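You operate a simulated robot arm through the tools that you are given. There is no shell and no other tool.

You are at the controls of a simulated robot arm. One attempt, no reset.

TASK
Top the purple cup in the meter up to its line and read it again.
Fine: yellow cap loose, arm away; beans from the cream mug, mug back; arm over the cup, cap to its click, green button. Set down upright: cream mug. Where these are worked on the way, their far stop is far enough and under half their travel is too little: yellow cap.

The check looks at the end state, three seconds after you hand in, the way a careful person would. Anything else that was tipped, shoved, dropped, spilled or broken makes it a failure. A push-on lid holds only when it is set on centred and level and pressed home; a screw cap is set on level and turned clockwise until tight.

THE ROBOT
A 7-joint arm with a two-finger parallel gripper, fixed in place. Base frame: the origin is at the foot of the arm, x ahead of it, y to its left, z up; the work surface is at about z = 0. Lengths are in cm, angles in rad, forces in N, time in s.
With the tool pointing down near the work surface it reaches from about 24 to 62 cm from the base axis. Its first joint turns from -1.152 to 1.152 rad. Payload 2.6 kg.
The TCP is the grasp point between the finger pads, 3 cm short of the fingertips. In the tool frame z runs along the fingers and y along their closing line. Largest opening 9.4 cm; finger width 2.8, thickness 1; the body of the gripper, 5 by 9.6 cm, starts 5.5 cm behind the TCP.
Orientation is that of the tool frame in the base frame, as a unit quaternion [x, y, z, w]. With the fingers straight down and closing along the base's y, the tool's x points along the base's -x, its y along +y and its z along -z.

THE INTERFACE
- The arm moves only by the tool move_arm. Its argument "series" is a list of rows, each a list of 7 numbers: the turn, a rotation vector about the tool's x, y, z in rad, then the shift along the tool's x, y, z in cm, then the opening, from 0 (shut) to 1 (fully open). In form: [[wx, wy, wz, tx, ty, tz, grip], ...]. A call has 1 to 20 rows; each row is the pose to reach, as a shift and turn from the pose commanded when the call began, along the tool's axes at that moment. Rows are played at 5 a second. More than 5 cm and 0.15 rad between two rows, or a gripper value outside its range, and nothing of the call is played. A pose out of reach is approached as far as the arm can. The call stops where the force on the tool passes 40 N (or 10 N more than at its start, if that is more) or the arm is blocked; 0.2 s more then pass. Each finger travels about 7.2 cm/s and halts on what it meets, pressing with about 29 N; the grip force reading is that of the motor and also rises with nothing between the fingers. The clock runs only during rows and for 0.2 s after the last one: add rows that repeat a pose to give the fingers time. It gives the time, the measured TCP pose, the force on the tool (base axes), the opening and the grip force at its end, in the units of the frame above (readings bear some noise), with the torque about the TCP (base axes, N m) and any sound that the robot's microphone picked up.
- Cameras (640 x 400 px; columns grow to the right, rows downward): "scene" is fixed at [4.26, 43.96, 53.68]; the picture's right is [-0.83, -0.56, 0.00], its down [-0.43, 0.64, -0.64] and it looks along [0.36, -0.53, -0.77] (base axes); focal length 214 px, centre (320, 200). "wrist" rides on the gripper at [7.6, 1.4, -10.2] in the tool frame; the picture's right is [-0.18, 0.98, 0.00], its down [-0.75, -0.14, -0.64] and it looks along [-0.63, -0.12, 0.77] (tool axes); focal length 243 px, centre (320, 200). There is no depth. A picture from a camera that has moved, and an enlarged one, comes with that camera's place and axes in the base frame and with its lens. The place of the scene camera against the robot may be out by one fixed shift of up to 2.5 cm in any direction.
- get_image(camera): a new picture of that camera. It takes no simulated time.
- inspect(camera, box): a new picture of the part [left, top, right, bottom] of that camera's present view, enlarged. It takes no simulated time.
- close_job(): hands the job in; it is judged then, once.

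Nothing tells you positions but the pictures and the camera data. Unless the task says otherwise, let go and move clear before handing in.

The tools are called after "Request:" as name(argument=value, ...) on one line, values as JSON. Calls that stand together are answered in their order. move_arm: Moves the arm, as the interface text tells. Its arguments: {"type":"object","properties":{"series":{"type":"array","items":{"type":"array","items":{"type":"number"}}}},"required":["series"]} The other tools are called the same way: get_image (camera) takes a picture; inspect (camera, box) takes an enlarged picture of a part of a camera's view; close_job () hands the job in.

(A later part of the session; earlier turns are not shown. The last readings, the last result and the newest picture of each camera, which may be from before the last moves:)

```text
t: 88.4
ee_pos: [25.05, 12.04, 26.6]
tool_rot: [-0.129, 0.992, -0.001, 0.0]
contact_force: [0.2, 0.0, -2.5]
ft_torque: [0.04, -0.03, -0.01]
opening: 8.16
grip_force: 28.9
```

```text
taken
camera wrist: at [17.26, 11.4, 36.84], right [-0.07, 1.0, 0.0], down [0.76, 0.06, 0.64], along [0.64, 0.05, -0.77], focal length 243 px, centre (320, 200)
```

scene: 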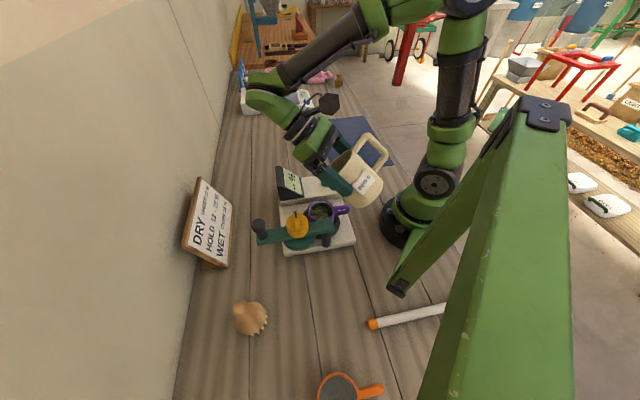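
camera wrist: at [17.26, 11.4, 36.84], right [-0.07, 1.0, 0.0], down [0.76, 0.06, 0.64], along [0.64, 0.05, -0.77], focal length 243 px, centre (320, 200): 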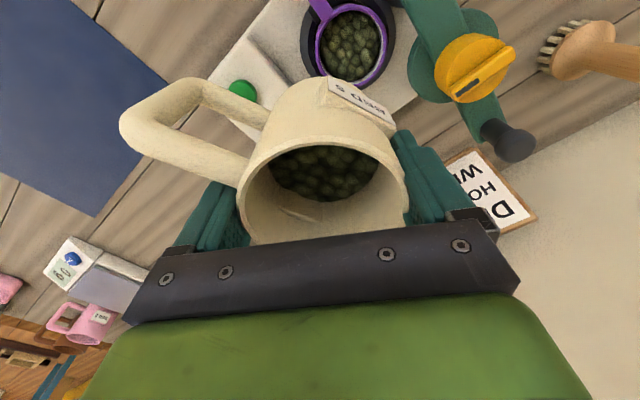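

Request:
move_arm(series=[[0, 0, 0.03, 0.4, -1.5, 0, 0], [0, 0, 0.07, 0.95, -3.7, 0, 0], [0, 0, 0.11, 1.55, -6.0, 0, 0], [0, 0, 0.15, 2.15, -8.4, 0, 0], [0, 0, 0.19, 2.8, -10.8, 0, 0], [0, 0, 0.23, 3.4, -13.2, 0, 0], [0, 0, 0.27, 4.0, -15.6, 0, 0], [0, 0, 0.31, 4.65, -18.0, 0, 0], [0, 0, 0.35, 5.25, -20.4, 0, 0], [0, 0, 0.39, 5.9, -22.8, 0, 0], [0, 0, 0.43, 6.5, -25.2, 0, 0], [0, 0, 0.47, 7.1, -27.5, 0, 0], [0, 0, 0.5, 7.5, -29.2, 0, 0], [0, 0, 0.53, 7.76, -30.08, 0, 0], [0, 0, 0.53, 7.76, -30.08, 0, 0]])

Request:
get_image(camera="wrist")

Request:
get_image(camera="scene")

```text
t: 91.6
ee_pos: [25.28, -19.2, 26.37]
tool_rot: [0.135, 0.991, 0.0, -0.001]
contact_force: [0.1, 0.3, -2.3]
ft_torque: [0.01, 0.0, -0.02]
opening: 8.14
grip_force: 29.3
```

```text
taken
camera wrist: at [18.26, -15.84, 36.68], right [0.44, 0.9, 0.0], down [0.69, -0.34, 0.64], along [0.58, -0.28, -0.77], focal length 243 px, centre (320, 200)
```

wrist: 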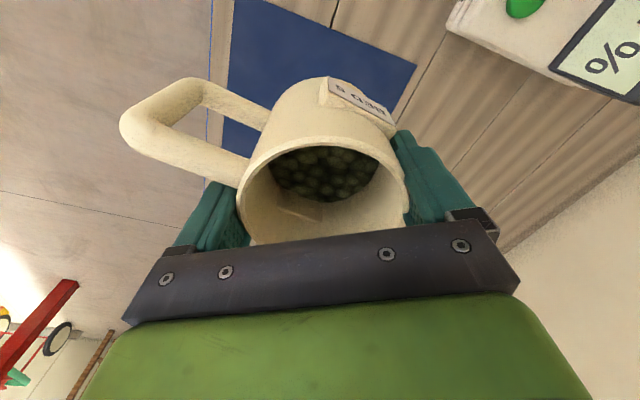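

```text
taken
```

scene: 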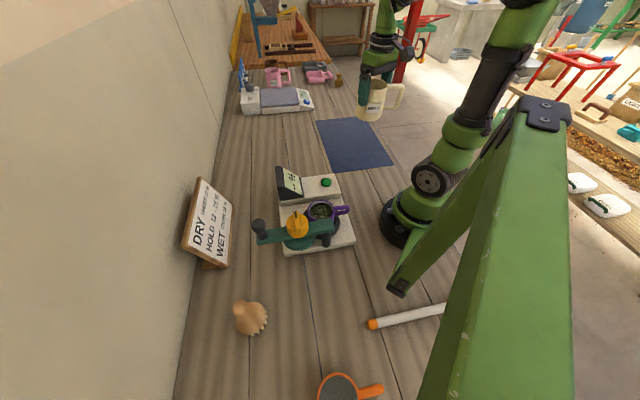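

Request:
move_arm(series=[[0, 0, 0, 0, 0.2, 2.0, 0], [0, 0, 0, 0, 0.2, 4.5, 0], [0, 0, 0, 0, 0.2, 7.0, 0], [0, 0, 0, 0, 0.2, 9.5, 0], [0, 0, 0, 0, 0.2, 12.0, 0], [0, 0, 0, 0, 0.2, 14.5, 0], [0, 0, 0, 0, 0.2, 16.3, 0], [0, 0, 0, 0, 0.2, 17.3, 0], [0, 0, 0, 0, 0.2, 17.9, 0], [0, 0, 0, 0, 0.2, 18.2, 0], [0, 0, 0, 0, 0.2, 18.2, 0]])

Request:
inspect(camera="scene", box=[325, 100, 405, 180])

```text
t: 94.0
ee_pos: [25.36, -18.9, 8.36]
tool_rot: [0.135, 0.991, 0.0, 0.0]
contact_force: [0.0, 1.6, -2.3]
ft_torque: [0.05, 0.0, -0.02]
opening: 8.16
grip_force: 28.8
```

```text
5.00 times, centred on (365, 140) of scene
camera zoom: at [4.26, 43.96, 53.68], right [-0.83, -0.56, 0.0], down [-0.43, 0.64, -0.64], along [0.36, -0.53, -0.77], focal length 1072 px, centre (95, 500)
```

zoom: 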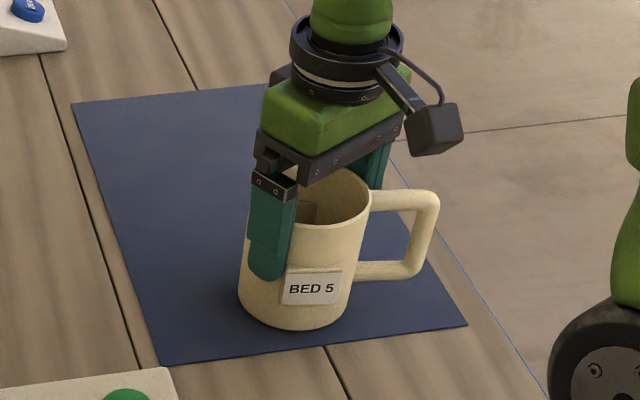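

Request:
move_arm(series=[[0, 0, 0, 0, 0, 0.15, 0], [0, 0, 0, 0, 0, 0.3, 0], [0, 0, 0, 0, 0, 0.4, 0], [0, 0, 0, 0, 0, 0.4, 0]])

```text
t: 95.0
ee_pos: [25.39, -18.9, 7.87]
tool_rot: [0.135, 0.991, 0.0, -0.001]
contact_force: [0.3, -0.1, -2.0]
ft_torque: [0.03, 0.0, 0.0]
opening: 8.14
grip_force: 28.8
```

Request:
move_arm(series=[[0, 0, 0, 0, 0, 0.05, 0], [0, 0, 0, 0, 0, 0.1, 0], [0, 0, 0, 0, 0, 0.1, 0]])

```text
t: 95.8
ee_pos: [25.44, -18.81, 7.78]
tool_rot: [0.134, 0.991, 0.0, 0.003]
contact_force: [1.5, 5.4, 23.9]
ft_torque: [0.06, 0.04, 0.01]
opening: 8.18
grip_force: 29.0
```

The mug is touching the mat. I ease off slightly, open fully, and check before rising.

Request:
move_arm(series=[[0, 0, 0, 0, 0, -0.07, 0], [0, 0, 0, 0, 0, -0.07, 0], [0, 0, 0, 0, 0, -0.07, 0.9], [0, 0, 0, 0, 0, -0.07, 1], [0, 0, 0, 0, 0, -0.07, 1]])

Request:
inspect(camera="wrist", box=[190, 100, 450, 260])

Request:
inspect(camera="scene", box=[340, 120, 390, 170])

```text
t: 97.0
ee_pos: [25.36, -18.86, 7.68]
tool_rot: [0.136, 0.991, 0.0, 0.0]
contact_force: [0.5, 0.0, -0.3]
ft_torque: [0.01, -0.03, 0.04]
opening: 9.4
grip_force: 0.1
```

```text
2.46 times, centred on (320, 180) of wrist
camera zoom: at [18.34, -15.5, 18.0], right [0.44, 0.9, 0.0], down [0.69, -0.34, 0.64], along [0.58, -0.28, -0.77], focal length 597 px, centre (320, 249)
```

zoom: 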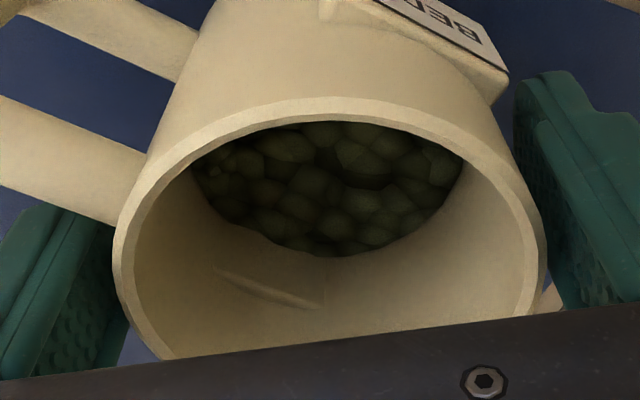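

```text
8.00 times, centred on (365, 145) of scene
camera zoom: at [4.26, 43.96, 53.68], right [-0.83, -0.56, 0.0], down [-0.43, 0.64, -0.64], along [0.36, -0.53, -0.77], focal length 1716 px, centre (-40, 640)
```

zoom: 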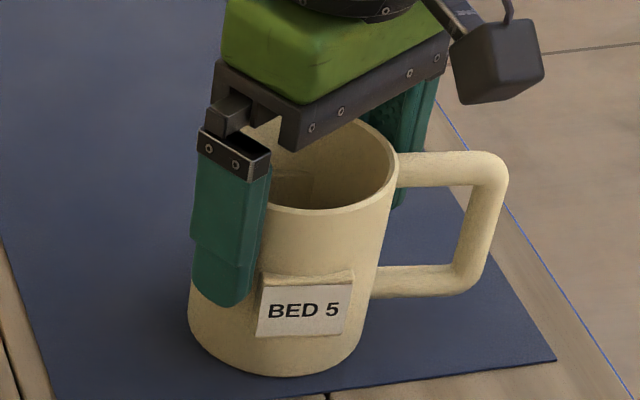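

The mug stands upright on its mat with clear gaps. I rise straight up.

Request:
move_arm(series=[[0, 0, 0, 0, 0, -1, 1], [0, 0, 0, 0, 0, -2.5, 1], [0, 0, 0, 0, 0, -4.5, 1], [0, 0, 0, 0, 0, -7.5, 1], [0, 0, 0, 0, 0, -11, 1], [0, 0, 0, 0, 0, -15, 1], [0, 0, 0, 0, 0, -19, 1], [0, 0, 0, 0, 0, -19, 1]])

Request:
get_image(camera="wrist")

Request:
get_image(camera="scene")

```text
t: 98.8
ee_pos: [25.15, -18.66, 26.74]
tool_rot: [0.134, 0.991, 0.0, 0.0]
contact_force: [0.0, 0.2, 0.2]
ft_torque: [0.01, 0.02, 0.0]
opening: 9.39
grip_force: 0.0
```

```text
taken
camera wrist: at [18.03, -15.37, 36.9], right [0.44, 0.9, 0.0], down [0.69, -0.34, 0.64], along [0.58, -0.28, -0.77], focal length 243 px, centre (320, 200)
```

wrist: 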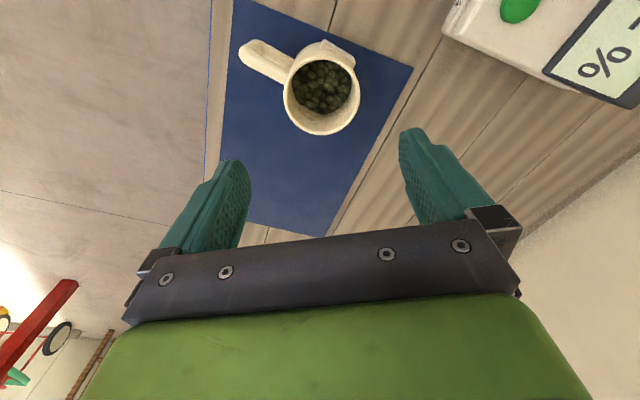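

```text
taken
```

scene: 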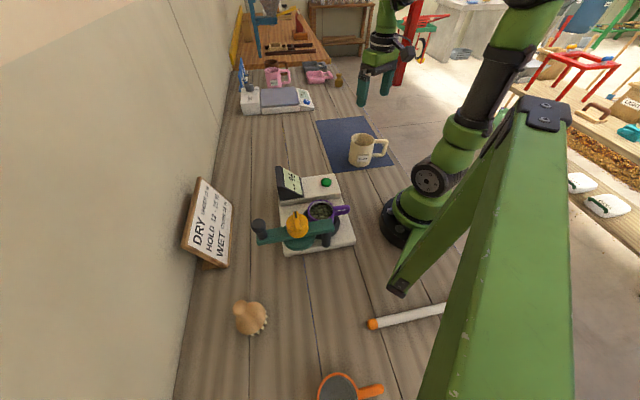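

Mug is back on the mat. Now I travel high over to the knob of the swing arm near (26.6, 30.2).

Request:
move_arm(series=[[0, 0, -0.054, 0.58, 2.38, 0, 0.9], [0, 0, -0.109, 1.17, 4.75, 0, 0.8], [0, 0, -0.163, 1.75, 7.13, 0, 0.7], [0, 0, -0.217, 2.33, 9.5, 0, 0.65], [0, 0, -0.272, 2.92, 11.88, 0, 0.65], [0, 0, -0.326, 3.5, 14.25, 0, 0.65], [0, 0, -0.38, 4.08, 16.63, 0, 0.65], [0, 0, -0.434, 4.66, 19.0, 0, 0.65], [0, 0, -0.489, 5.25, 21.38, 0, 0.65], [0, 0, -0.543, 5.83, 23.75, 0, 0.65], [0, 0, -0.597, 6.41, 26.13, 0, 0.65], [0, 0, -0.652, 7.0, 28.5, 0, 0.65], [0, 0, -0.706, 7.58, 30.88, 0, 0.65], [0, 0, -0.76, 8.16, 33.25, 0, 0.65], [0, 0, -0.815, 8.75, 35.63, 0, 0.65], [0, 0, -0.869, 9.33, 38.0, 0.2, 0.65], [0, 0, -0.923, 9.91, 40.38, 0.4, 0.65], [0, 0, -0.977, 10.49, 42.75, 0.7, 0.65], [0, 0, -1.032, 11.08, 45.13, 0.7, 0.65], [0, 0, -1.086, 11.66, 47.5, 0.7, 0.65]])

Request:
move_arm(series=[[0, 0, 0, 0, 0, 0, 0.65], [0, 0, 0, 0, 0, 0, 0.65]])

Request:
get_image(camera="wrist")

Request:
inspect(camera="scene", box=[225, 140, 345, 260])

```text
t: 103.0
ee_pos: [26.33, 30.26, 26.37]
tool_rot: [-0.397, 0.918, 0.0, 0.0]
contact_force: [-0.1, 0.3, 0.1]
ft_torque: [0.03, 0.01, 0.01]
opening: 6.11
grip_force: 0.1
```

```text
t: 103.6
ee_pos: [26.51, 30.18, 26.28]
tool_rot: [-0.397, 0.918, 0.0, 0.0]
contact_force: [0.6, -0.3, -0.1]
ft_torque: [-0.02, 0.06, 0.01]
opening: 6.11
grip_force: 0.0
```

```text
taken
camera wrist: at [20.24, 25.53, 36.53], right [-0.59, 0.81, 0.0], down [0.62, 0.45, 0.64], along [0.52, 0.38, -0.77], focal length 243 px, centre (320, 200)
```

wrist: 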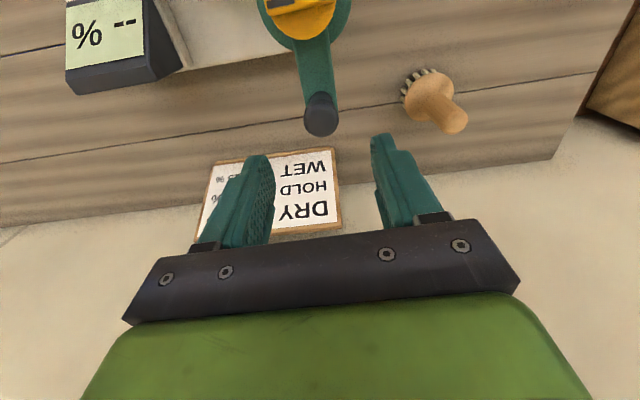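

```text
3.33 times, centred on (285, 200) of scene
camera zoom: at [4.26, 43.96, 53.68], right [-0.83, -0.56, 0.0], down [-0.43, 0.64, -0.64], along [0.36, -0.53, -0.77], focal length 715 px, centre (437, 200)
```

zoom: 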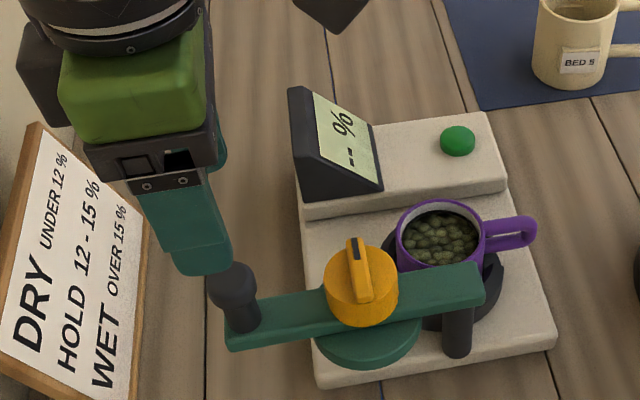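

The knob is right beneath the TCP. I descend and grip it again.

Request:
move_arm(series=[[0, 0, 0, 0, 0, 2.5, 0.65], [0, 0, 0, 0, 0, 5.0, 0.65], [0, 0, 0, 0, 0, 7.5, 0.65], [0, 0, 0, 0, 0, 9.2, 0.65], [0, 0, 0, 0, 0, 9.75, 0.65], [0, 0, 0, 0, 0, 9.75, 0.5], [0, 0, 0, 0, 0, 9.75, 0.3], [0, 0, 0, 0, 0, 9.75, 0.1], [0, 0, 0, 0, 0, 9.75, 0.1]])

Request:
inspect(camera="wrist", box=[240, 100, 400, 260])

Request:
inspect(camera="scene", box=[225, 140, 345, 260])

```text
t: 105.6
ee_pos: [26.79, 30.21, 16.35]
tool_rot: [-0.396, 0.918, 0.0, 0.0]
contact_force: [1.1, 2.2, -5.5]
ft_torque: [0.07, -0.02, -0.04]
opening: 2.92
grip_force: 44.6
```

```text
2.50 times, centred on (320, 180) of wrist
camera zoom: at [20.39, 25.55, 26.55], right [-0.59, 0.81, 0.0], down [0.62, 0.45, 0.64], along [0.52, 0.38, -0.77], focal length 606 px, centre (320, 250)
```

zoom: 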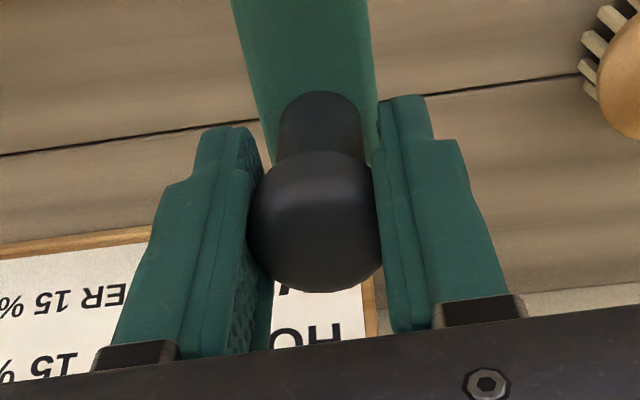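

```text
3.33 times, centred on (285, 200) of scene
camera zoom: at [4.26, 43.96, 53.68], right [-0.83, -0.56, 0.0], down [-0.43, 0.64, -0.64], along [0.36, -0.53, -0.77], focal length 715 px, centre (437, 200)
```

zoom: 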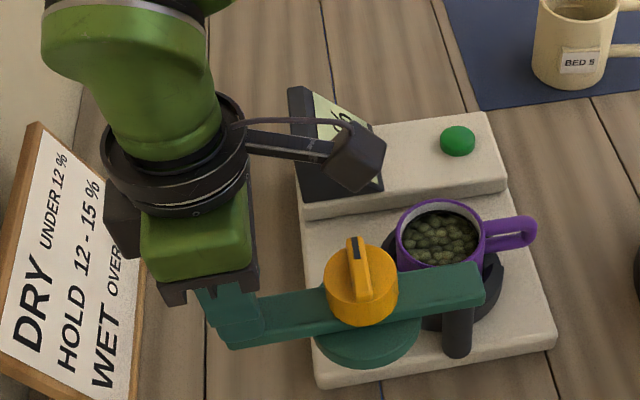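

Knob held. I swing the arm back clockwise over the cup, in stages.

Request:
move_arm(series=[[0, 0, 0.05, 0.01, -0.72, 0, 0.1], [0, 0, 0.1, 0.05, -1.44, 0, 0.1], [0, 0, 0.2, 0.24, -2.87, 0, 0.1], [0, 0, 0.3, 0.57, -4.27, 0, 0.1], [0, 0, 0.4, 1.04, -5.63, 0, 0.1]])

Request:
inspect(camera="scene", box=[225, 140, 345, 260])

```text
t: 106.8
ee_pos: [29.96, 25.29, 16.3]
tool_rot: [-0.206, 0.979, -0.001, -0.005]
contact_force: [-6.2, -5.4, -24.0]
ft_torque: [-0.08, 0.24, 0.41]
opening: 2.9
grip_force: 44.8
```

```text
3.33 times, centred on (285, 200) of scene
camera zoom: at [4.26, 43.96, 53.67], right [-0.83, -0.56, 0.0], down [-0.43, 0.64, -0.64], along [0.36, -0.53, -0.77], focal length 715 px, centre (437, 200)
```

zoom: 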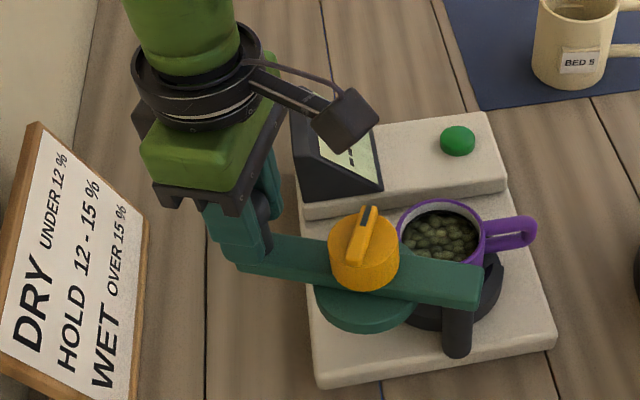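

Request:
move_arm(series=[[0, 0, 0.05, 0.06, -0.71, 0.08, 0.1], [0, 0, 0.1, 0.12, -1.42, 0.08, 0.1], [0, 0, 0.2, 0.33, -2.82, 0.08, 0.1], [0, 0, 0.3, 0.68, -4.2, 0.08, 0.1], [0, 0, 0.4, 1.17, -5.53, 0.08, 0.1]])

Request:
inspect(camera="scene", box=[245, 130, 365, 250])

```text
t: 108.0
ee_pos: [31.12, 19.77, 16.45]
tool_rot: [-0.006, 1.0, 0.0, -0.004]
contact_force: [-23.5, -2.3, -5.1]
ft_torque: [0.0, 0.7, 0.21]
opening: 2.91
grip_force: 44.8
```

```text
3.33 times, centred on (305, 190) of scene
camera zoom: at [4.26, 43.96, 53.68], right [-0.83, -0.56, 0.0], down [-0.43, 0.64, -0.64], along [0.36, -0.53, -0.77], focal length 715 px, centre (370, 233)
```

zoom: 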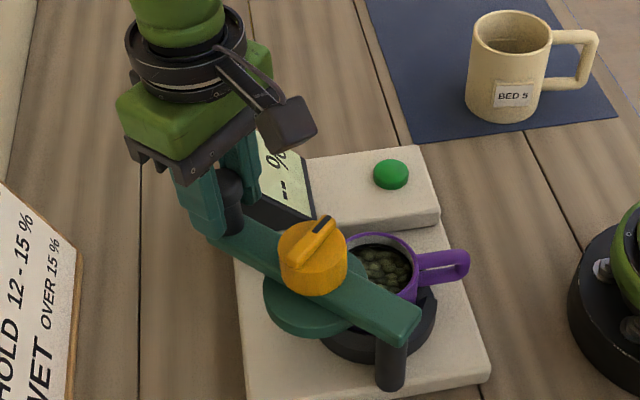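

Request:
move_arm(series=[[0, 0, 0.03, 0.13, -0.45, 0, 0.1], [0, 0, 0.1, 0.22, -1.48, 0, 0.1], [0, 0, 0.2, 0.45, -2.95, 0, 0.1], [0, 0, 0.3, 0.81, -4.39, 0, 0.1]])

Request:
inspect(camera="scene", box=[265, 130, 375, 240])

```text
t: 109.0
ee_pos: [30.7, 15.5, 16.3]
tool_rot: [0.142, 0.99, -0.001, 0.001]
contact_force: [4.3, -3.7, -17.9]
ft_torque: [0.04, 0.11, 0.25]
opening: 2.9
grip_force: 44.8
```

```text
3.64 times, centred on (320, 185) of scene
camera zoom: at [4.27, 43.96, 53.68], right [-0.83, -0.56, 0.0], down [-0.43, 0.64, -0.64], along [0.36, -0.53, -0.77], focal length 780 px, centre (320, 254)
```

zoom: 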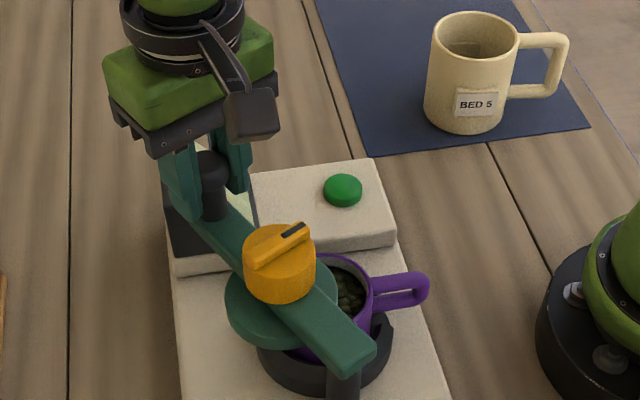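

Request:
move_arm(series=[[0, 0, 0.05, 0.03, -0.74, 0.06, 0.1], [0, 0, 0.1, 0.08, -1.48, 0.06, 0.1], [0, 0, 0.2, 0.3, -2.95, 0.06, 0.1], [0, 0, 0.3, 0.67, -4.39, 0.06, 0.1], [0, 0, 0.4, 1.17, -5.78, 0.06, 0.1]])

Request:
inspect(camera="scene", box=[265, 130, 375, 240])

```text
t: 110.2
ee_pos: [27.82, 10.24, 16.34]
tool_rot: [0.337, 0.942, 0.002, 0.001]
contact_force: [-2.4, 5.0, 16.2]
ft_torque: [-0.12, -0.44, -0.23]
opening: 2.9
grip_force: 45.4
```

```text
3.64 times, centred on (320, 185) of scene
camera zoom: at [4.25, 43.96, 53.68], right [-0.83, -0.56, 0.0], down [-0.43, 0.64, -0.64], along [0.36, -0.53, -0.77], focal length 780 px, centre (320, 254)
```

zoom: 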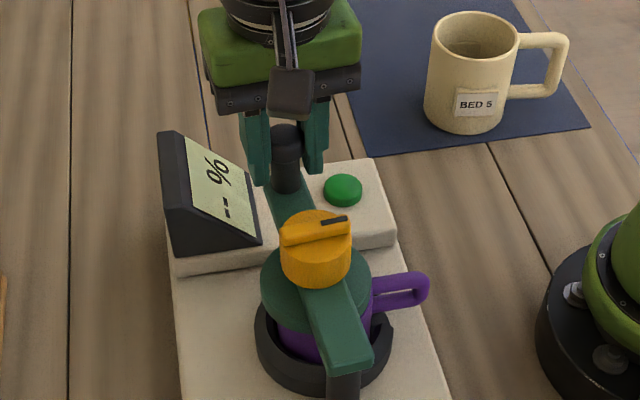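

Request:
move_arm(series=[[0, 0, 0.03, 0.01, -0.45, 0, 0.1], [0, 0, 0.06, 0.03, -0.89, 0, 0.1], [0, 0, 0.09, 0.06, -1.33, 0, 0.1], [0, 0, 0.1, 0.07, -1.48, 0, 0.1]])

Request:
inspect(camera="scene", box=[265, 120, 375, 230])

```text
t: 111.2
ee_pos: [26.85, 9.21, 16.29]
tool_rot: [0.383, 0.924, 0.001, 0.001]
contact_force: [-5.5, 7.7, 31.7]
ft_torque: [0.25, 0.23, 0.17]
opening: 2.91
grip_force: 45.1
```

```text
3.64 times, centred on (320, 175) of scene
camera zoom: at [4.25, 43.95, 53.68], right [-0.83, -0.56, 0.0], down [-0.43, 0.64, -0.64], along [0.36, -0.53, -0.77], focal length 780 px, centre (320, 291)
```

zoom: 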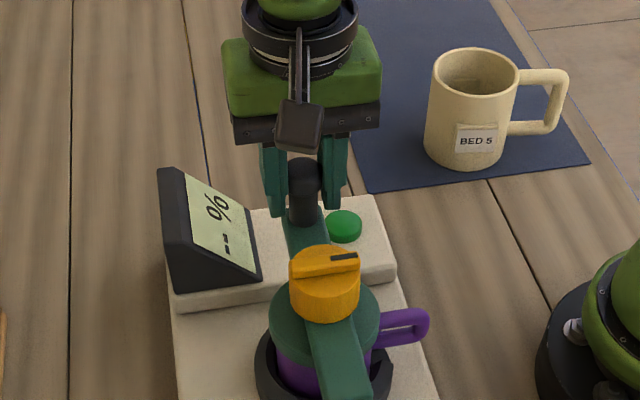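

The arm matches its original position. I relieve the vertical load and nudge gently clockwise to feel whether there's a home stop.

Request:
move_arm(series=[[0, 0, 0, 0, 0, -0.1, 0.1], [0, 0, 0, 0.05, 0, -0.12, 0.1], [0, 0, 0.01, 0.05, -0.12, -0.12, 0.1], [0, 0, 0.01, 0.05, -0.12, -0.12, 0.1]])

```text
t: 112.2
ee_pos: [26.85, 9.13, 16.29]
tool_rot: [0.386, 0.922, 0.001, 0.002]
contact_force: [0.2, 7.5, 26.3]
ft_torque: [-0.1, -0.14, 0.23]
opening: 2.89
grip_force: 45.1
```

Request:
move_arm(series=[[0, 0, 0.01, 0, -0.12, -0.1, 0.1], [0, 0, 0.01, 0, -0.12, -0.15, 0.1], [0, 0, 0.01, 0, -0.12, -0.15, 0.1]])

```text
t: 112.8
ee_pos: [26.86, 9.14, 16.36]
tool_rot: [0.388, 0.921, 0.002, 0.003]
contact_force: [8.8, 5.8, -8.1]
ft_torque: [0.22, 0.12, 0.12]
opening: 2.91
grip_force: 45.3
stopped in row 2: the force on the tool passed its limit at 45 N (the readings are from after the stop); the commanded pose is now the measured one
```

That's the home stop: the arm is fully over the cup. I release the knob and rise.

Request:
move_arm(series=[[0, 0, 0, 0, 0, 0, 0.3], [0, 0, 0, 0, 0, 0, 0.5], [0, 0, 0, 0, 0, 0, 0.62], [0, 0, 0, 0, 0, -1.5, 0.62], [0, 0, 0, 0, 0, -3.5, 0.62], [0, 0, 0, 0, 0, -5.7, 0.62], [0, 0, 0, 0, 0, -5.7, 0.62]])

Request:
inspect(camera="scene", box=[270, 140, 370, 240])

Request:
get_image(camera="wrist")

```text
t: 114.4
ee_pos: [26.71, 9.1, 22.12]
tool_rot: [0.39, 0.921, 0.002, 0.001]
contact_force: [-0.7, 0.1, -0.5]
ft_torque: [0.0, 0.0, 0.01]
opening: 5.81
grip_force: 0.1
```

```text
4.00 times, centred on (320, 190) of scene
camera zoom: at [4.26, 43.96, 53.68], right [-0.83, -0.56, 0.0], down [-0.43, 0.64, -0.64], along [0.36, -0.53, -0.77], focal length 858 px, centre (320, 240)
```

zoom: 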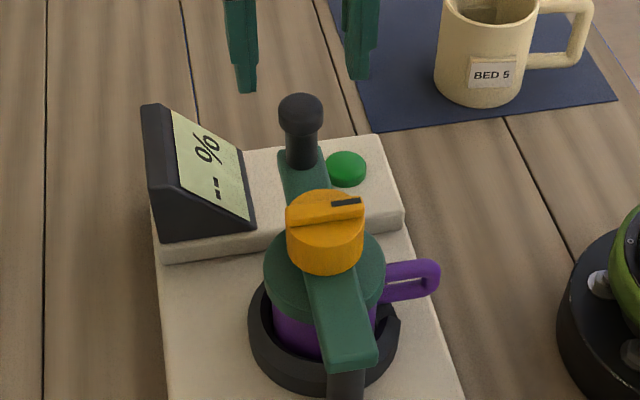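

```text
taken
camera wrist: at [22.41, 15.5, 32.41], right [0.83, 0.55, 0.0], down [0.42, -0.64, 0.64], along [0.36, -0.53, -0.77], focal length 243 px, centre (320, 200)
```

wrist: 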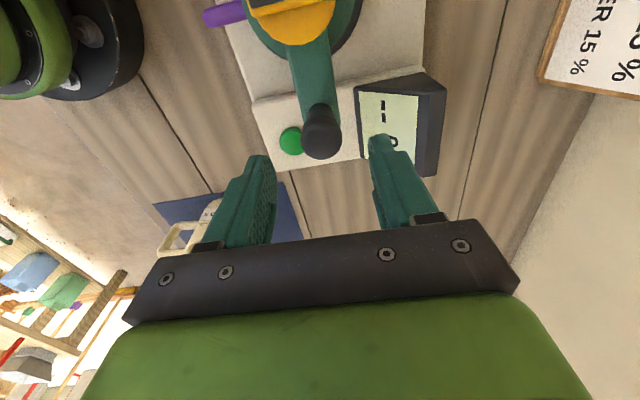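

The arm sits home over the cup. Now I go back above the yellow cap, with the wrist wound so I can turn it clockwise the full way.

Request:
move_arm(series=[[0, 0, -0.14, 0.56, 0, 0, 0.8], [0, 0, -0.28, 1.12, -0.01, 0, 0.9], [0, 0, -0.42, 1.68, -0.02, 0, 1], [0, 0, -0.56, 2.24, -0.03, 0, 1], [0, 0, -0.7, 2.8, -0.04, 0, 1], [0, 0, -0.84, 3.36, -0.05, 0, 1], [0, 0, -0.98, 3.92, -0.05, 0, 1], [0, 0, -1.12, 4.48, -0.06, 0, 1], [0, 0, -1.26, 5.05, -0.07, 0, 1], [0, 0, -1.4, 5.6, -0.08, 0, 1], [0, 0, -1.54, 6.2, -0.08, 0, 1], [0, 0, -1.68, 6.75, -0.09, 0, 1], [0, 0, -1.82, 7.3, -0.1, 0, 1], [0, 0, -1.94, 7.8, -0.11, 0, 1], [0, 0, -2.0, 8.01, -0.11, 0, 1], [0, 0, -2.0, 8.01, -0.11, 0, 1], [0, 0, -2.0, 8.01, -0.11, 0, 1]])

Request:
inspect(camera="wrist", box=[230, 60, 410, 200])

```text
t: 118.0
ee_pos: [21.0, 14.71, 22.01]
tool_rot: [-0.565, 0.825, 0.0, 0.003]
contact_force: [-0.5, 0.2, -0.5]
ft_torque: [0.02, 0.01, 0.02]
opening: 9.39
grip_force: 0.1
```

```text
2.86 times, centred on (320, 130) of wrist
camera zoom: at [16.79, 8.04, 32.22], right [-0.85, 0.53, 0.0], down [0.4, 0.65, 0.64], along [0.34, 0.55, -0.76], focal length 693 px, centre (320, 400)
```

zoom: 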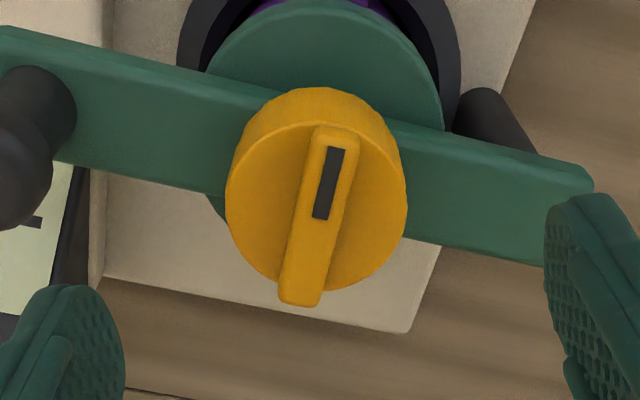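

Request:
move_arm(series=[[0, 0, 0, -0.05, -0.13, 2.0, 1], [0, 0, 0, -0.05, -0.13, 4.0, 0.8], [0, 0, 0, -0.05, -0.13, 5.0, 0.65], [0, 0, 0, -0.05, -0.13, 5.05, 0.62], [0, 0, 0, -0.05, -0.13, 5.05, 0.62], [0, 0, 0, -0.05, -0.13, 5.05, 0.62]])

Request:
inspect(camera="wrist", box=[250, 100, 390, 240])

Request:
inspect(camera="scene", box=[285, 150, 365, 240])

```text
t: 119.4
ee_pos: [21.24, 14.65, 17.08]
tool_rot: [-0.564, 0.826, -0.001, 0.002]
contact_force: [-0.6, 0.4, -0.1]
ft_torque: [-0.01, -0.01, -0.03]
opening: 5.84
grip_force: 0.0
```

```text
2.86 times, centred on (320, 170) of wrist
camera zoom: at [17.09, 8.1, 27.29], right [-0.85, 0.53, 0.0], down [0.4, 0.65, 0.64], along [0.34, 0.55, -0.76], focal length 693 px, centre (320, 286)
```

zoom: 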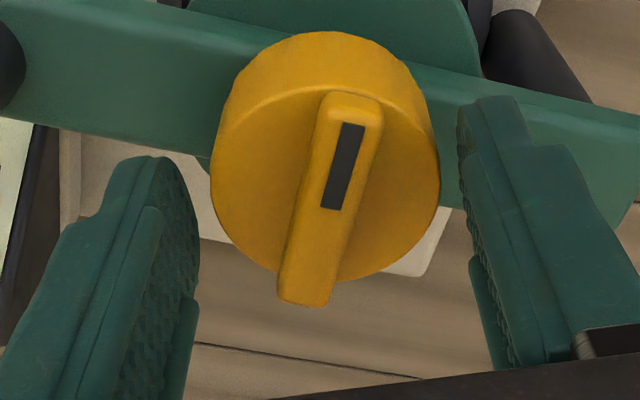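

```text
4.44 times, centred on (325, 195) of scene
camera zoom: at [4.26, 43.96, 53.68], right [-0.83, -0.56, 0.0], down [-0.43, 0.64, -0.64], along [0.36, -0.53, -0.77], focal length 953 px, centre (298, 222)
```

zoom: 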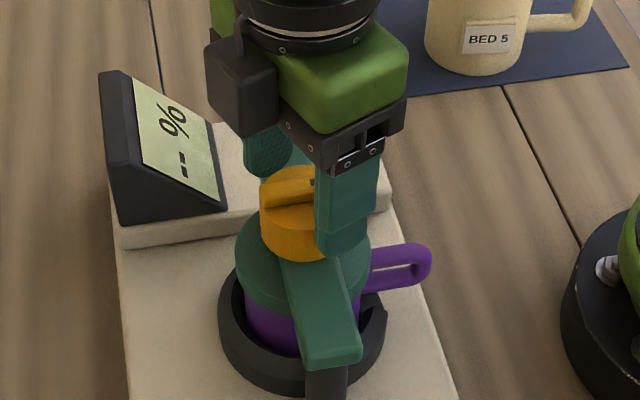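

Request:
move_arm(series=[[0, 0, 0, 0, 0.1, 0.1, 0.62], [0, 0, 0, 0, 0.1, 0.1, 0.55], [0, 0, 0, 0, 0.1, 0.1, 0.45], [0, 0, 0, 0, 0.1, 0.1, 0.4], [0, 0, 0, 0, 0.1, 0.1, 0.4]])

Request:
inspect(camera="wrist", box=[250, 100, 390, 240])

```text
t: 120.6
ee_pos: [21.15, 14.76, 16.96]
tool_rot: [-0.564, 0.826, -0.001, 0.003]
contact_force: [11.3, -2.4, -6.8]
ft_torque: [0.16, -0.07, -0.01]
opening: 4.71
grip_force: 45.0
```

```text
2.86 times, centred on (320, 170) of wrist
camera zoom: at [16.97, 8.13, 27.19], right [-0.85, 0.53, -0.01], down [0.4, 0.65, 0.65], along [0.34, 0.55, -0.76], focal length 693 px, centre (320, 286)
```

zoom: 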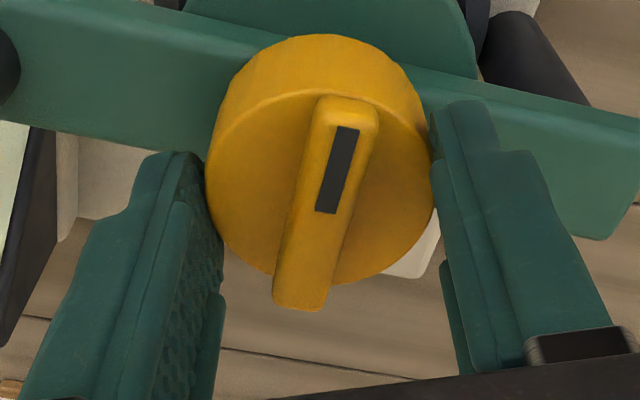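

Gripped. Now turning clockwise in steps.

Request:
move_arm(series=[[0, 0, 0, 0, -0.08, 0, 0.4], [0, 0, 0.1, 0, -0.08, 0, 0.4], [0, 0, 0.2, 0, -0.08, 0, 0.4], [0, 0, 0.3, 0, -0.08, 0, 0.4], [0, 0, 0.4, 0, -0.08, 0, 0.4]])

Request:
inspect(camera="wrist", box=[250, 100, 390, 240])

```text
t: 121.8
ee_pos: [21.29, 14.98, 16.89]
tool_rot: [-0.389, 0.921, 0.001, 0.004]
contact_force: [-3.9, 2.6, 37.3]
ft_torque: [0.44, 0.21, 0.02]
opening: 4.72
grip_force: 44.4
```

```text
2.86 times, centred on (320, 170) of wrist
camera zoom: at [14.83, 10.36, 27.05], right [-0.58, 0.82, 0.0], down [0.62, 0.44, 0.65], along [0.53, 0.37, -0.76], focal length 693 px, centre (320, 286)
```

zoom: 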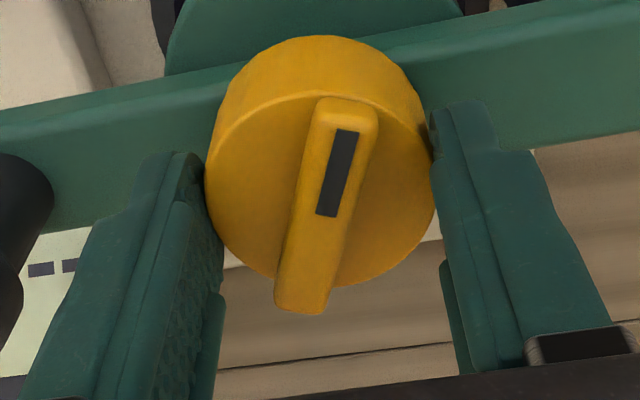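

Request:
move_arm(series=[[0, 0, 0, 0, 0, -0.1, 0.4], [0, 0, 0, 0, 0, -0.13, 0.4]])

```text
t: 122.4
ee_pos: [21.18, 14.7, 16.79]
tool_rot: [-0.39, 0.921, -0.001, 0.002]
contact_force: [-3.7, 5.5, 10.2]
ft_torque: [1.15, -0.49, -0.03]
opening: 4.68
grip_force: 44.9
```

Request:
move_arm(series=[[0, 0, 0.1, 0, 0.03, -0.05, 0.4], [0, 0, 0.2, 0, 0.03, -0.05, 0.4], [0, 0, 0.3, 0, 0.03, -0.05, 0.4], [0, 0, 0.4, 0, 0.03, -0.05, 0.4]])

Request:
inspect(camera="wrist", box=[250, 100, 390, 240])

```text
t: 123.4
ee_pos: [21.03, 14.75, 16.91]
tool_rot: [-0.199, 0.98, 0.0, -0.001]
contact_force: [-4.7, 19.8, -33.0]
ft_torque: [-0.06, 0.15, -0.01]
opening: 4.68
grip_force: 45.1
```

```text
2.86 times, centred on (320, 170) of wrist
camera zoom: at [13.55, 13.12, 27.12], right [-0.21, 0.98, 0.0], down [0.75, 0.16, 0.64], along [0.63, 0.14, -0.77], focal length 693 px, centre (320, 286)
```

zoom: 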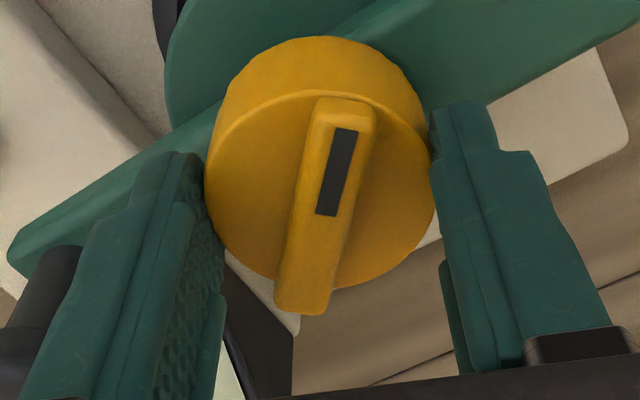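

Request:
move_arm(series=[[0, 0, 0, 0, 0.08, 0.08, 0.4], [0, 0, 0, 0, 0.12, 0.12, 0.4]])

```text
t: 124.0
ee_pos: [21.27, 14.91, 16.81]
tool_rot: [-0.197, 0.98, -0.001, 0.004]
contact_force: [0.3, -2.1, -10.4]
ft_torque: [-0.12, 1.37, 0.0]
opening: 4.69
grip_force: 44.6
```

Request:
move_arm(series=[[0, 0, 0.1, 0, 0, 0.03, 0.4], [0, 0, 0.2, 0, 0, 0.03, 0.4], [0, 0, 0.3, 0, 0, 0.03, 0.4], [0, 0, 0.4, 0, 0, 0.03, 0.4]])

Request:
inspect(camera="wrist", box=[250, 100, 390, 240])

```text
t: 125.0
ee_pos: [21.18, 15.15, 16.84]
tool_rot: [0.002, 1.0, 0.0, 0.005]
contact_force: [8.8, -11.2, 0.1]
ft_torque: [-1.15, -0.59, 0.02]
opening: 4.7
grip_force: 44.9
```

```text
2.86 times, centred on (320, 170) of wrist
camera zoom: at [13.52, 16.38, 27.05], right [0.18, 0.98, 0.0], down [0.75, -0.14, 0.65], along [0.64, -0.12, -0.76], focal length 693 px, centre (320, 286)
```

zoom: 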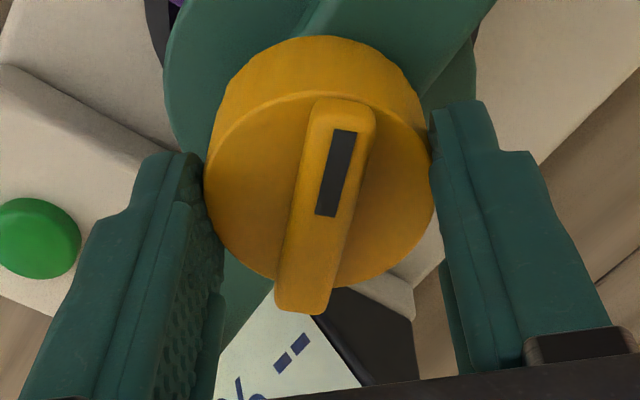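

Request:
move_arm(series=[[0, 0, 0, -0.06, -0.1, 0, 0.4], [0, 0, 0.1, -0.06, -0.1, 0, 0.4], [0, 0, 0.2, -0.06, -0.1, 0, 0.4]])

```text
t: 125.8
ee_pos: [21.26, 14.87, 16.85]
tool_rot: [0.101, 0.995, 0.001, 0.0]
contact_force: [0.2, 0.5, -7.0]
ft_torque: [-0.5, -1.04, 0.02]
opening: 4.69
grip_force: 45.2
```

Request:
move_arm(series=[[0, 0, 0.1, 0, 0, 0, 0.4], [0, 0, 0.2, 0, 0, 0, 0.4]])

Request:
inspect(camera="wrist", box=[250, 100, 390, 240])

```text
t: 126.4
ee_pos: [21.22, 14.78, 16.92]
tool_rot: [0.199, 0.98, 0.0, 0.001]
contact_force: [-2.3, 9.7, -15.6]
ft_torque: [-0.48, -0.26, 0.02]
opening: 4.69
grip_force: 45.1
```

```text
2.86 times, centred on (320, 170) of wrist
camera zoom: at [14.63, 19.09, 27.13], right [0.55, 0.83, 0.0], down [0.64, -0.43, 0.64], along [0.54, -0.35, -0.77], focal length 693 px, centre (320, 286)
```

zoom: 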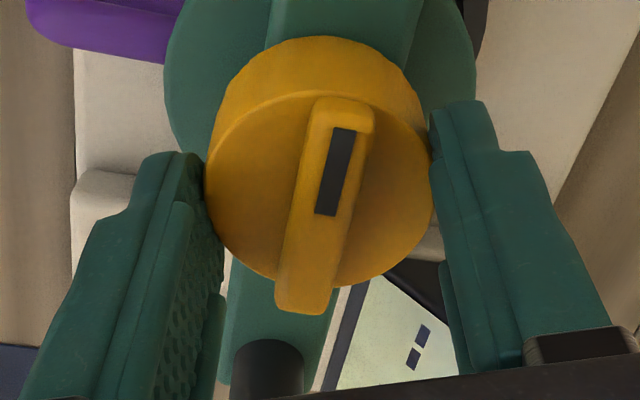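

Request:
move_arm(series=[[0, 0, 0.05, 0, 0.04, 0.05, 0.4], [0, 0, 0.1, 0, 0.04, 0.05, 0.4]])

```text
t: 127.0
ee_pos: [21.33, 14.89, 16.97]
tool_rot: [0.248, 0.969, 0.001, 0.003]
contact_force: [0.0, -3.8, 2.2]
ft_torque: [-0.02, 0.02, 0.31]
opening: 4.67
grip_force: 45.1
```

Torque is starting to rise (0.31 N·m). A little further for the click.

Request:
move_arm(series=[[0, 0, 0.04, 0, 0, 0, 0.4], [0, 0, 0.08, 0, 0, 0, 0.4]])

Request:
inspect(camera="wrist", box=[250, 100, 390, 240])

```text
t: 127.6
ee_pos: [21.32, 14.91, 16.85]
tool_rot: [0.286, 0.958, 0.0, 0.003]
contact_force: [-1.6, -11.8, 7.0]
ft_torque: [-0.51, -0.2, 1.42]
opening: 4.66
grip_force: 45.0
```

```text
2.86 times, centred on (320, 170) of wrist
camera zoom: at [15.5, 20.15, 27.1], right [0.69, 0.72, 0.0], down [0.55, -0.53, 0.65], along [0.47, -0.44, -0.76], focal length 693 px, centre (320, 286)
```

zoom: 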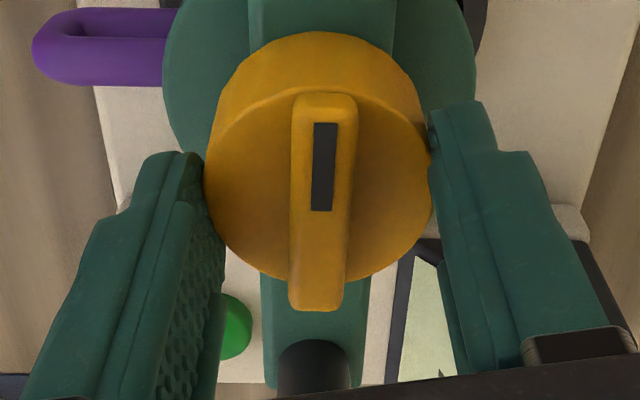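

The cap is back parallel with the arm and torque is 1.4 N·m, but no click was reported yet. I press a bit further clockwise and listen.

Request:
move_arm(series=[[0, 0, 0.05, 0, -0.05, 0, 0], [0, 0, 0.1, 0, -0.05, 0, 0], [0, 0, 0.1, 0, -0.05, 0, 0]])

Request:
inspect(camera="wrist", box=[250, 100, 390, 240])

```text
t: 128.4
ee_pos: [21.23, 14.83, 16.86]
tool_rot: [0.334, 0.943, 0.002, 0.002]
contact_force: [0.4, -1.5, 0.6]
ft_torque: [-0.35, -0.02, 1.11]
opening: 4.71
grip_force: 45.3
```

```text
2.86 times, centred on (320, 170) of wrist
camera zoom: at [16.05, 20.68, 27.08], right [0.76, 0.65, 0.01], down [0.49, -0.58, 0.64], along [0.42, -0.49, -0.77], focal length 693 px, centre (320, 286)
```

zoom: 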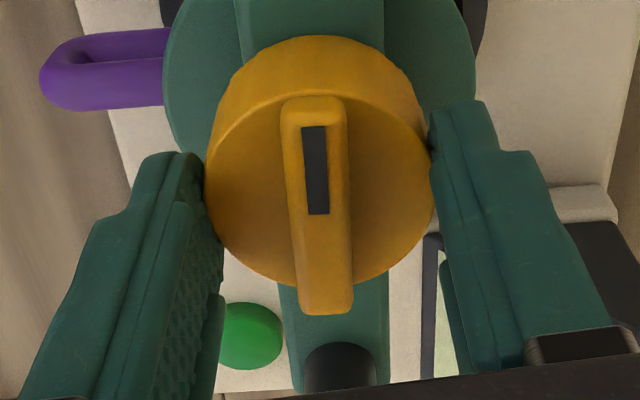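

The cap is at a stop but no click. While loose, the arm may have been pushed slightly off home by my side loads, so I'll back the cap off a little, press the arm to its home stop through the cap, then turn again.

Request:
move_arm(series=[[0, 0, -0.1, 0, 0, 0, 0], [0, 0, -0.2, 0, 0, 0, 0], [0, 0, -0.2, 0, -0.1, 0, 0], [0, 0, -0.2, 0, -0.2, 0, 0]])

Request:
inspect(camera="wrist", box=[250, 100, 390, 240])

```text
t: 129.4
ee_pos: [21.17, 14.82, 16.82]
tool_rot: [0.237, 0.971, 0.002, 0.003]
contact_force: [8.5, 20.5, -7.8]
ft_torque: [0.36, 0.94, 0.03]
opening: 4.68
grip_force: 44.5
```

```text
2.86 times, centred on (320, 170) of wrist
camera zoom: at [14.93, 19.5, 27.07], right [0.62, 0.79, 0.01], down [0.6, -0.48, 0.64], along [0.51, -0.39, -0.76], focal length 693 px, centre (320, 286)
```

zoom: 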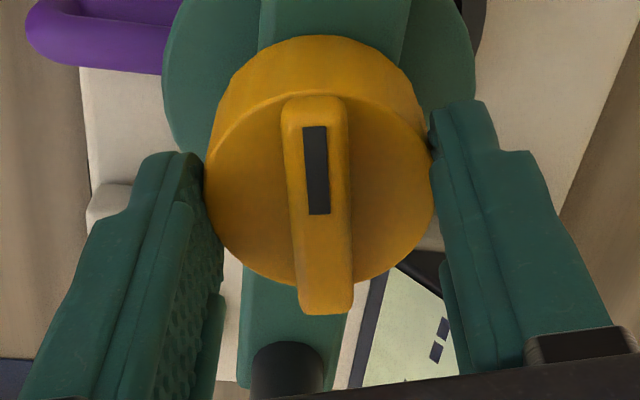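

Request:
move_arm(series=[[0, 0, 0.06, 0, 0.05, 0, 0], [0, 0, 0.12, 0, 0.05, 0, 0], [0, 0, 0.18, 0, 0.05, 0, 0], [0, 0, 0.24, 0, 0.05, 0, 0], [0, 0, 0.3, 0, 0.05, 0, 0]])

Request:
inspect(camera="scene", box=[265, 140, 365, 240])

```text
t: 130.6
ee_pos: [21.15, 14.9, 16.81]
tool_rot: [0.38, 0.925, 0.003, 0.003]
contact_force: [11.0, 26.3, -3.2]
ft_torque: [0.23, -0.16, 1.04]
opening: 4.77
grip_force: 44.5
```

```text
4.00 times, centred on (315, 190) of scene
camera zoom: at [4.26, 43.96, 53.68], right [-0.83, -0.56, 0.0], down [-0.43, 0.64, -0.64], along [0.36, -0.53, -0.77], focal length 858 px, centre (340, 240)
```

zoom: 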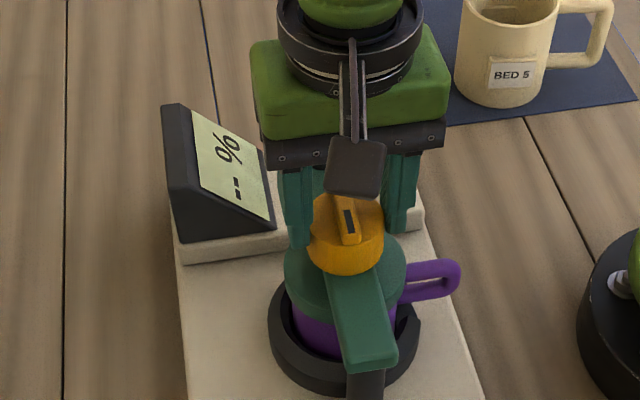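

No click reported though it's hard against a stop. I'll release and compare the cap's angle with the starting picture from the same viewpoint.

Request:
move_arm(series=[[0, 0, 0, 0, 0.05, 0, 0.3], [0, 0, 0, 0, 0.05, 0, 0.55], [0, 0, 0, 0, 0.05, 0, 0.7], [0, 0, -0.1, 0, 0.05, -1.7, 1], [0, 0, -0.2, 0, 0.05, -3.5, 1], [0, 0, -0.28, 0, 0, -5.2, 1], [0, 0, -0.28, 0, 0, -5.2, 1], [0, 0, -0.28, 0, 0, -5.2, 1]])

Request:
inspect(camera="wrist", box=[260, 70, 380, 190])

Request:
inspect(camera="scene", box=[295, 155, 355, 255])

```text
t: 132.4
ee_pos: [21.06, 14.49, 22.12]
tool_rot: [0.248, 0.969, 0.002, 0.002]
contact_force: [1.2, 0.2, -0.1]
ft_torque: [0.01, -0.02, 0.0]
opening: 9.38
grip_force: 0.0
```

```text
3.33 times, centred on (320, 130) of wrist
camera zoom: at [14.97, 19.44, 32.36], right [0.63, 0.77, 0.0], down [0.59, -0.49, 0.64], along [0.5, -0.41, -0.76], focal length 809 px, centre (320, 433)
```

zoom: 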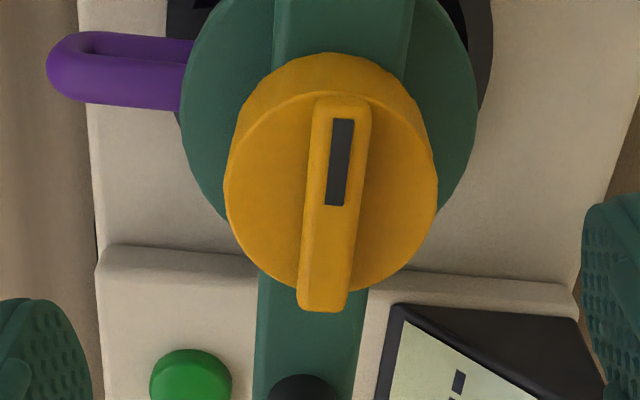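

```text
4.00 times, centred on (325, 205) of scene
camera zoom: at [4.26, 43.96, 53.68], right [-0.83, -0.56, 0.0], down [-0.43, 0.64, -0.64], along [0.36, -0.53, -0.77], focal length 858 px, centre (300, 180)
```

zoom: 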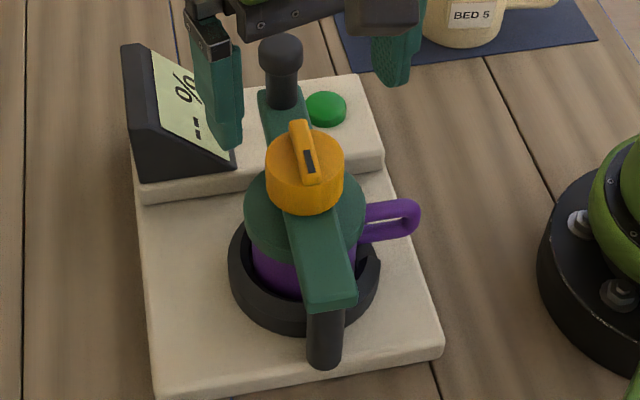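

The cap is now marginally further clockwise than at the start (parallel to the arm, hard against its stop), so it's tight. Next I move over the green button near (27.0, 2.45) with closed fingers.

Request:
move_arm(series=[[0, 0, -0.14, -0.74, -0.51, -1.5, 0.8], [0, 0, -0.28, -1.47, -1.02, -1.5, 0.6], [0, 0, -0.42, -2.21, -1.54, -1.5, 0.4], [0, 0, -0.56, -2.95, -2.05, -1.5, 0.2], [0, 0, -0.7, -3.68, -2.56, -1.5, 0], [0, 0, -0.84, -4.42, -3.07, -1.5, 0], [0, 0, -0.98, -5.16, -3.58, -1.5, 0], [0, 0, -1.12, -5.89, -4.1, -1.5, 0], [0, 0, -1.26, -6.63, -4.61, -1.5, 0], [0, 0, -1.4, -7.37, -5.12, -1.5, 0], [0, 0, -1.54, -8.1, -5.63, -1.5, 0], [0, 0, -1.68, -8.84, -6.14, -1.5, 0], [0, 0, -1.82, -9.58, -6.66, -1.5, 0], [0, 0, -1.94, -10.31, -7.17, -1.5, 0], [0, 0, -2.07, -11.05, -7.68, -1.5, 0], [0, 0, -2.07, -11.05, -7.68, -1.5, 0], [0, 0, -2.07, -11.05, -7.68, -1.5, 0]])

Request:
get_image(camera="wrist")

Request:
get_image(camera="scene")

```text
t: 136.0
ee_pos: [27.07, 2.76, 23.45]
tool_rot: [0.707, -0.707, 0.001, -0.002]
contact_force: [-0.1, 0.7, -0.8]
ft_torque: [0.01, 0.03, 0.0]
opening: 0.01
grip_force: 29.1
```

```text
taken
camera wrist: at [25.51, -5.02, 33.71], right [-0.98, 0.18, 0.0], down [0.14, 0.75, 0.64], along [0.12, 0.63, -0.77], focal length 243 px, centre (320, 200)
```

wrist: 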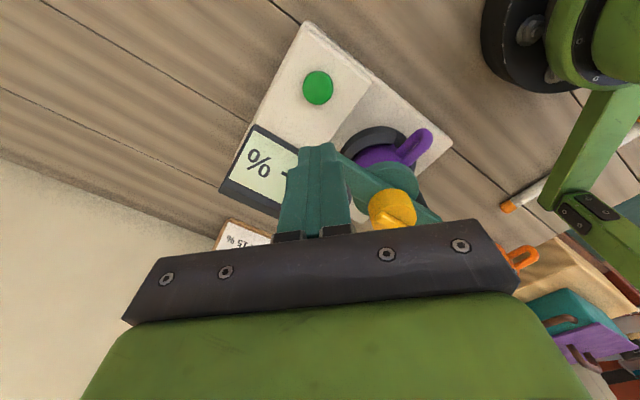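

```text
taken
```

scene: 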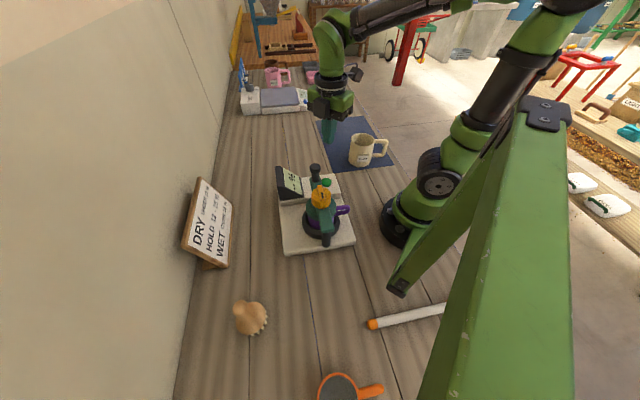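

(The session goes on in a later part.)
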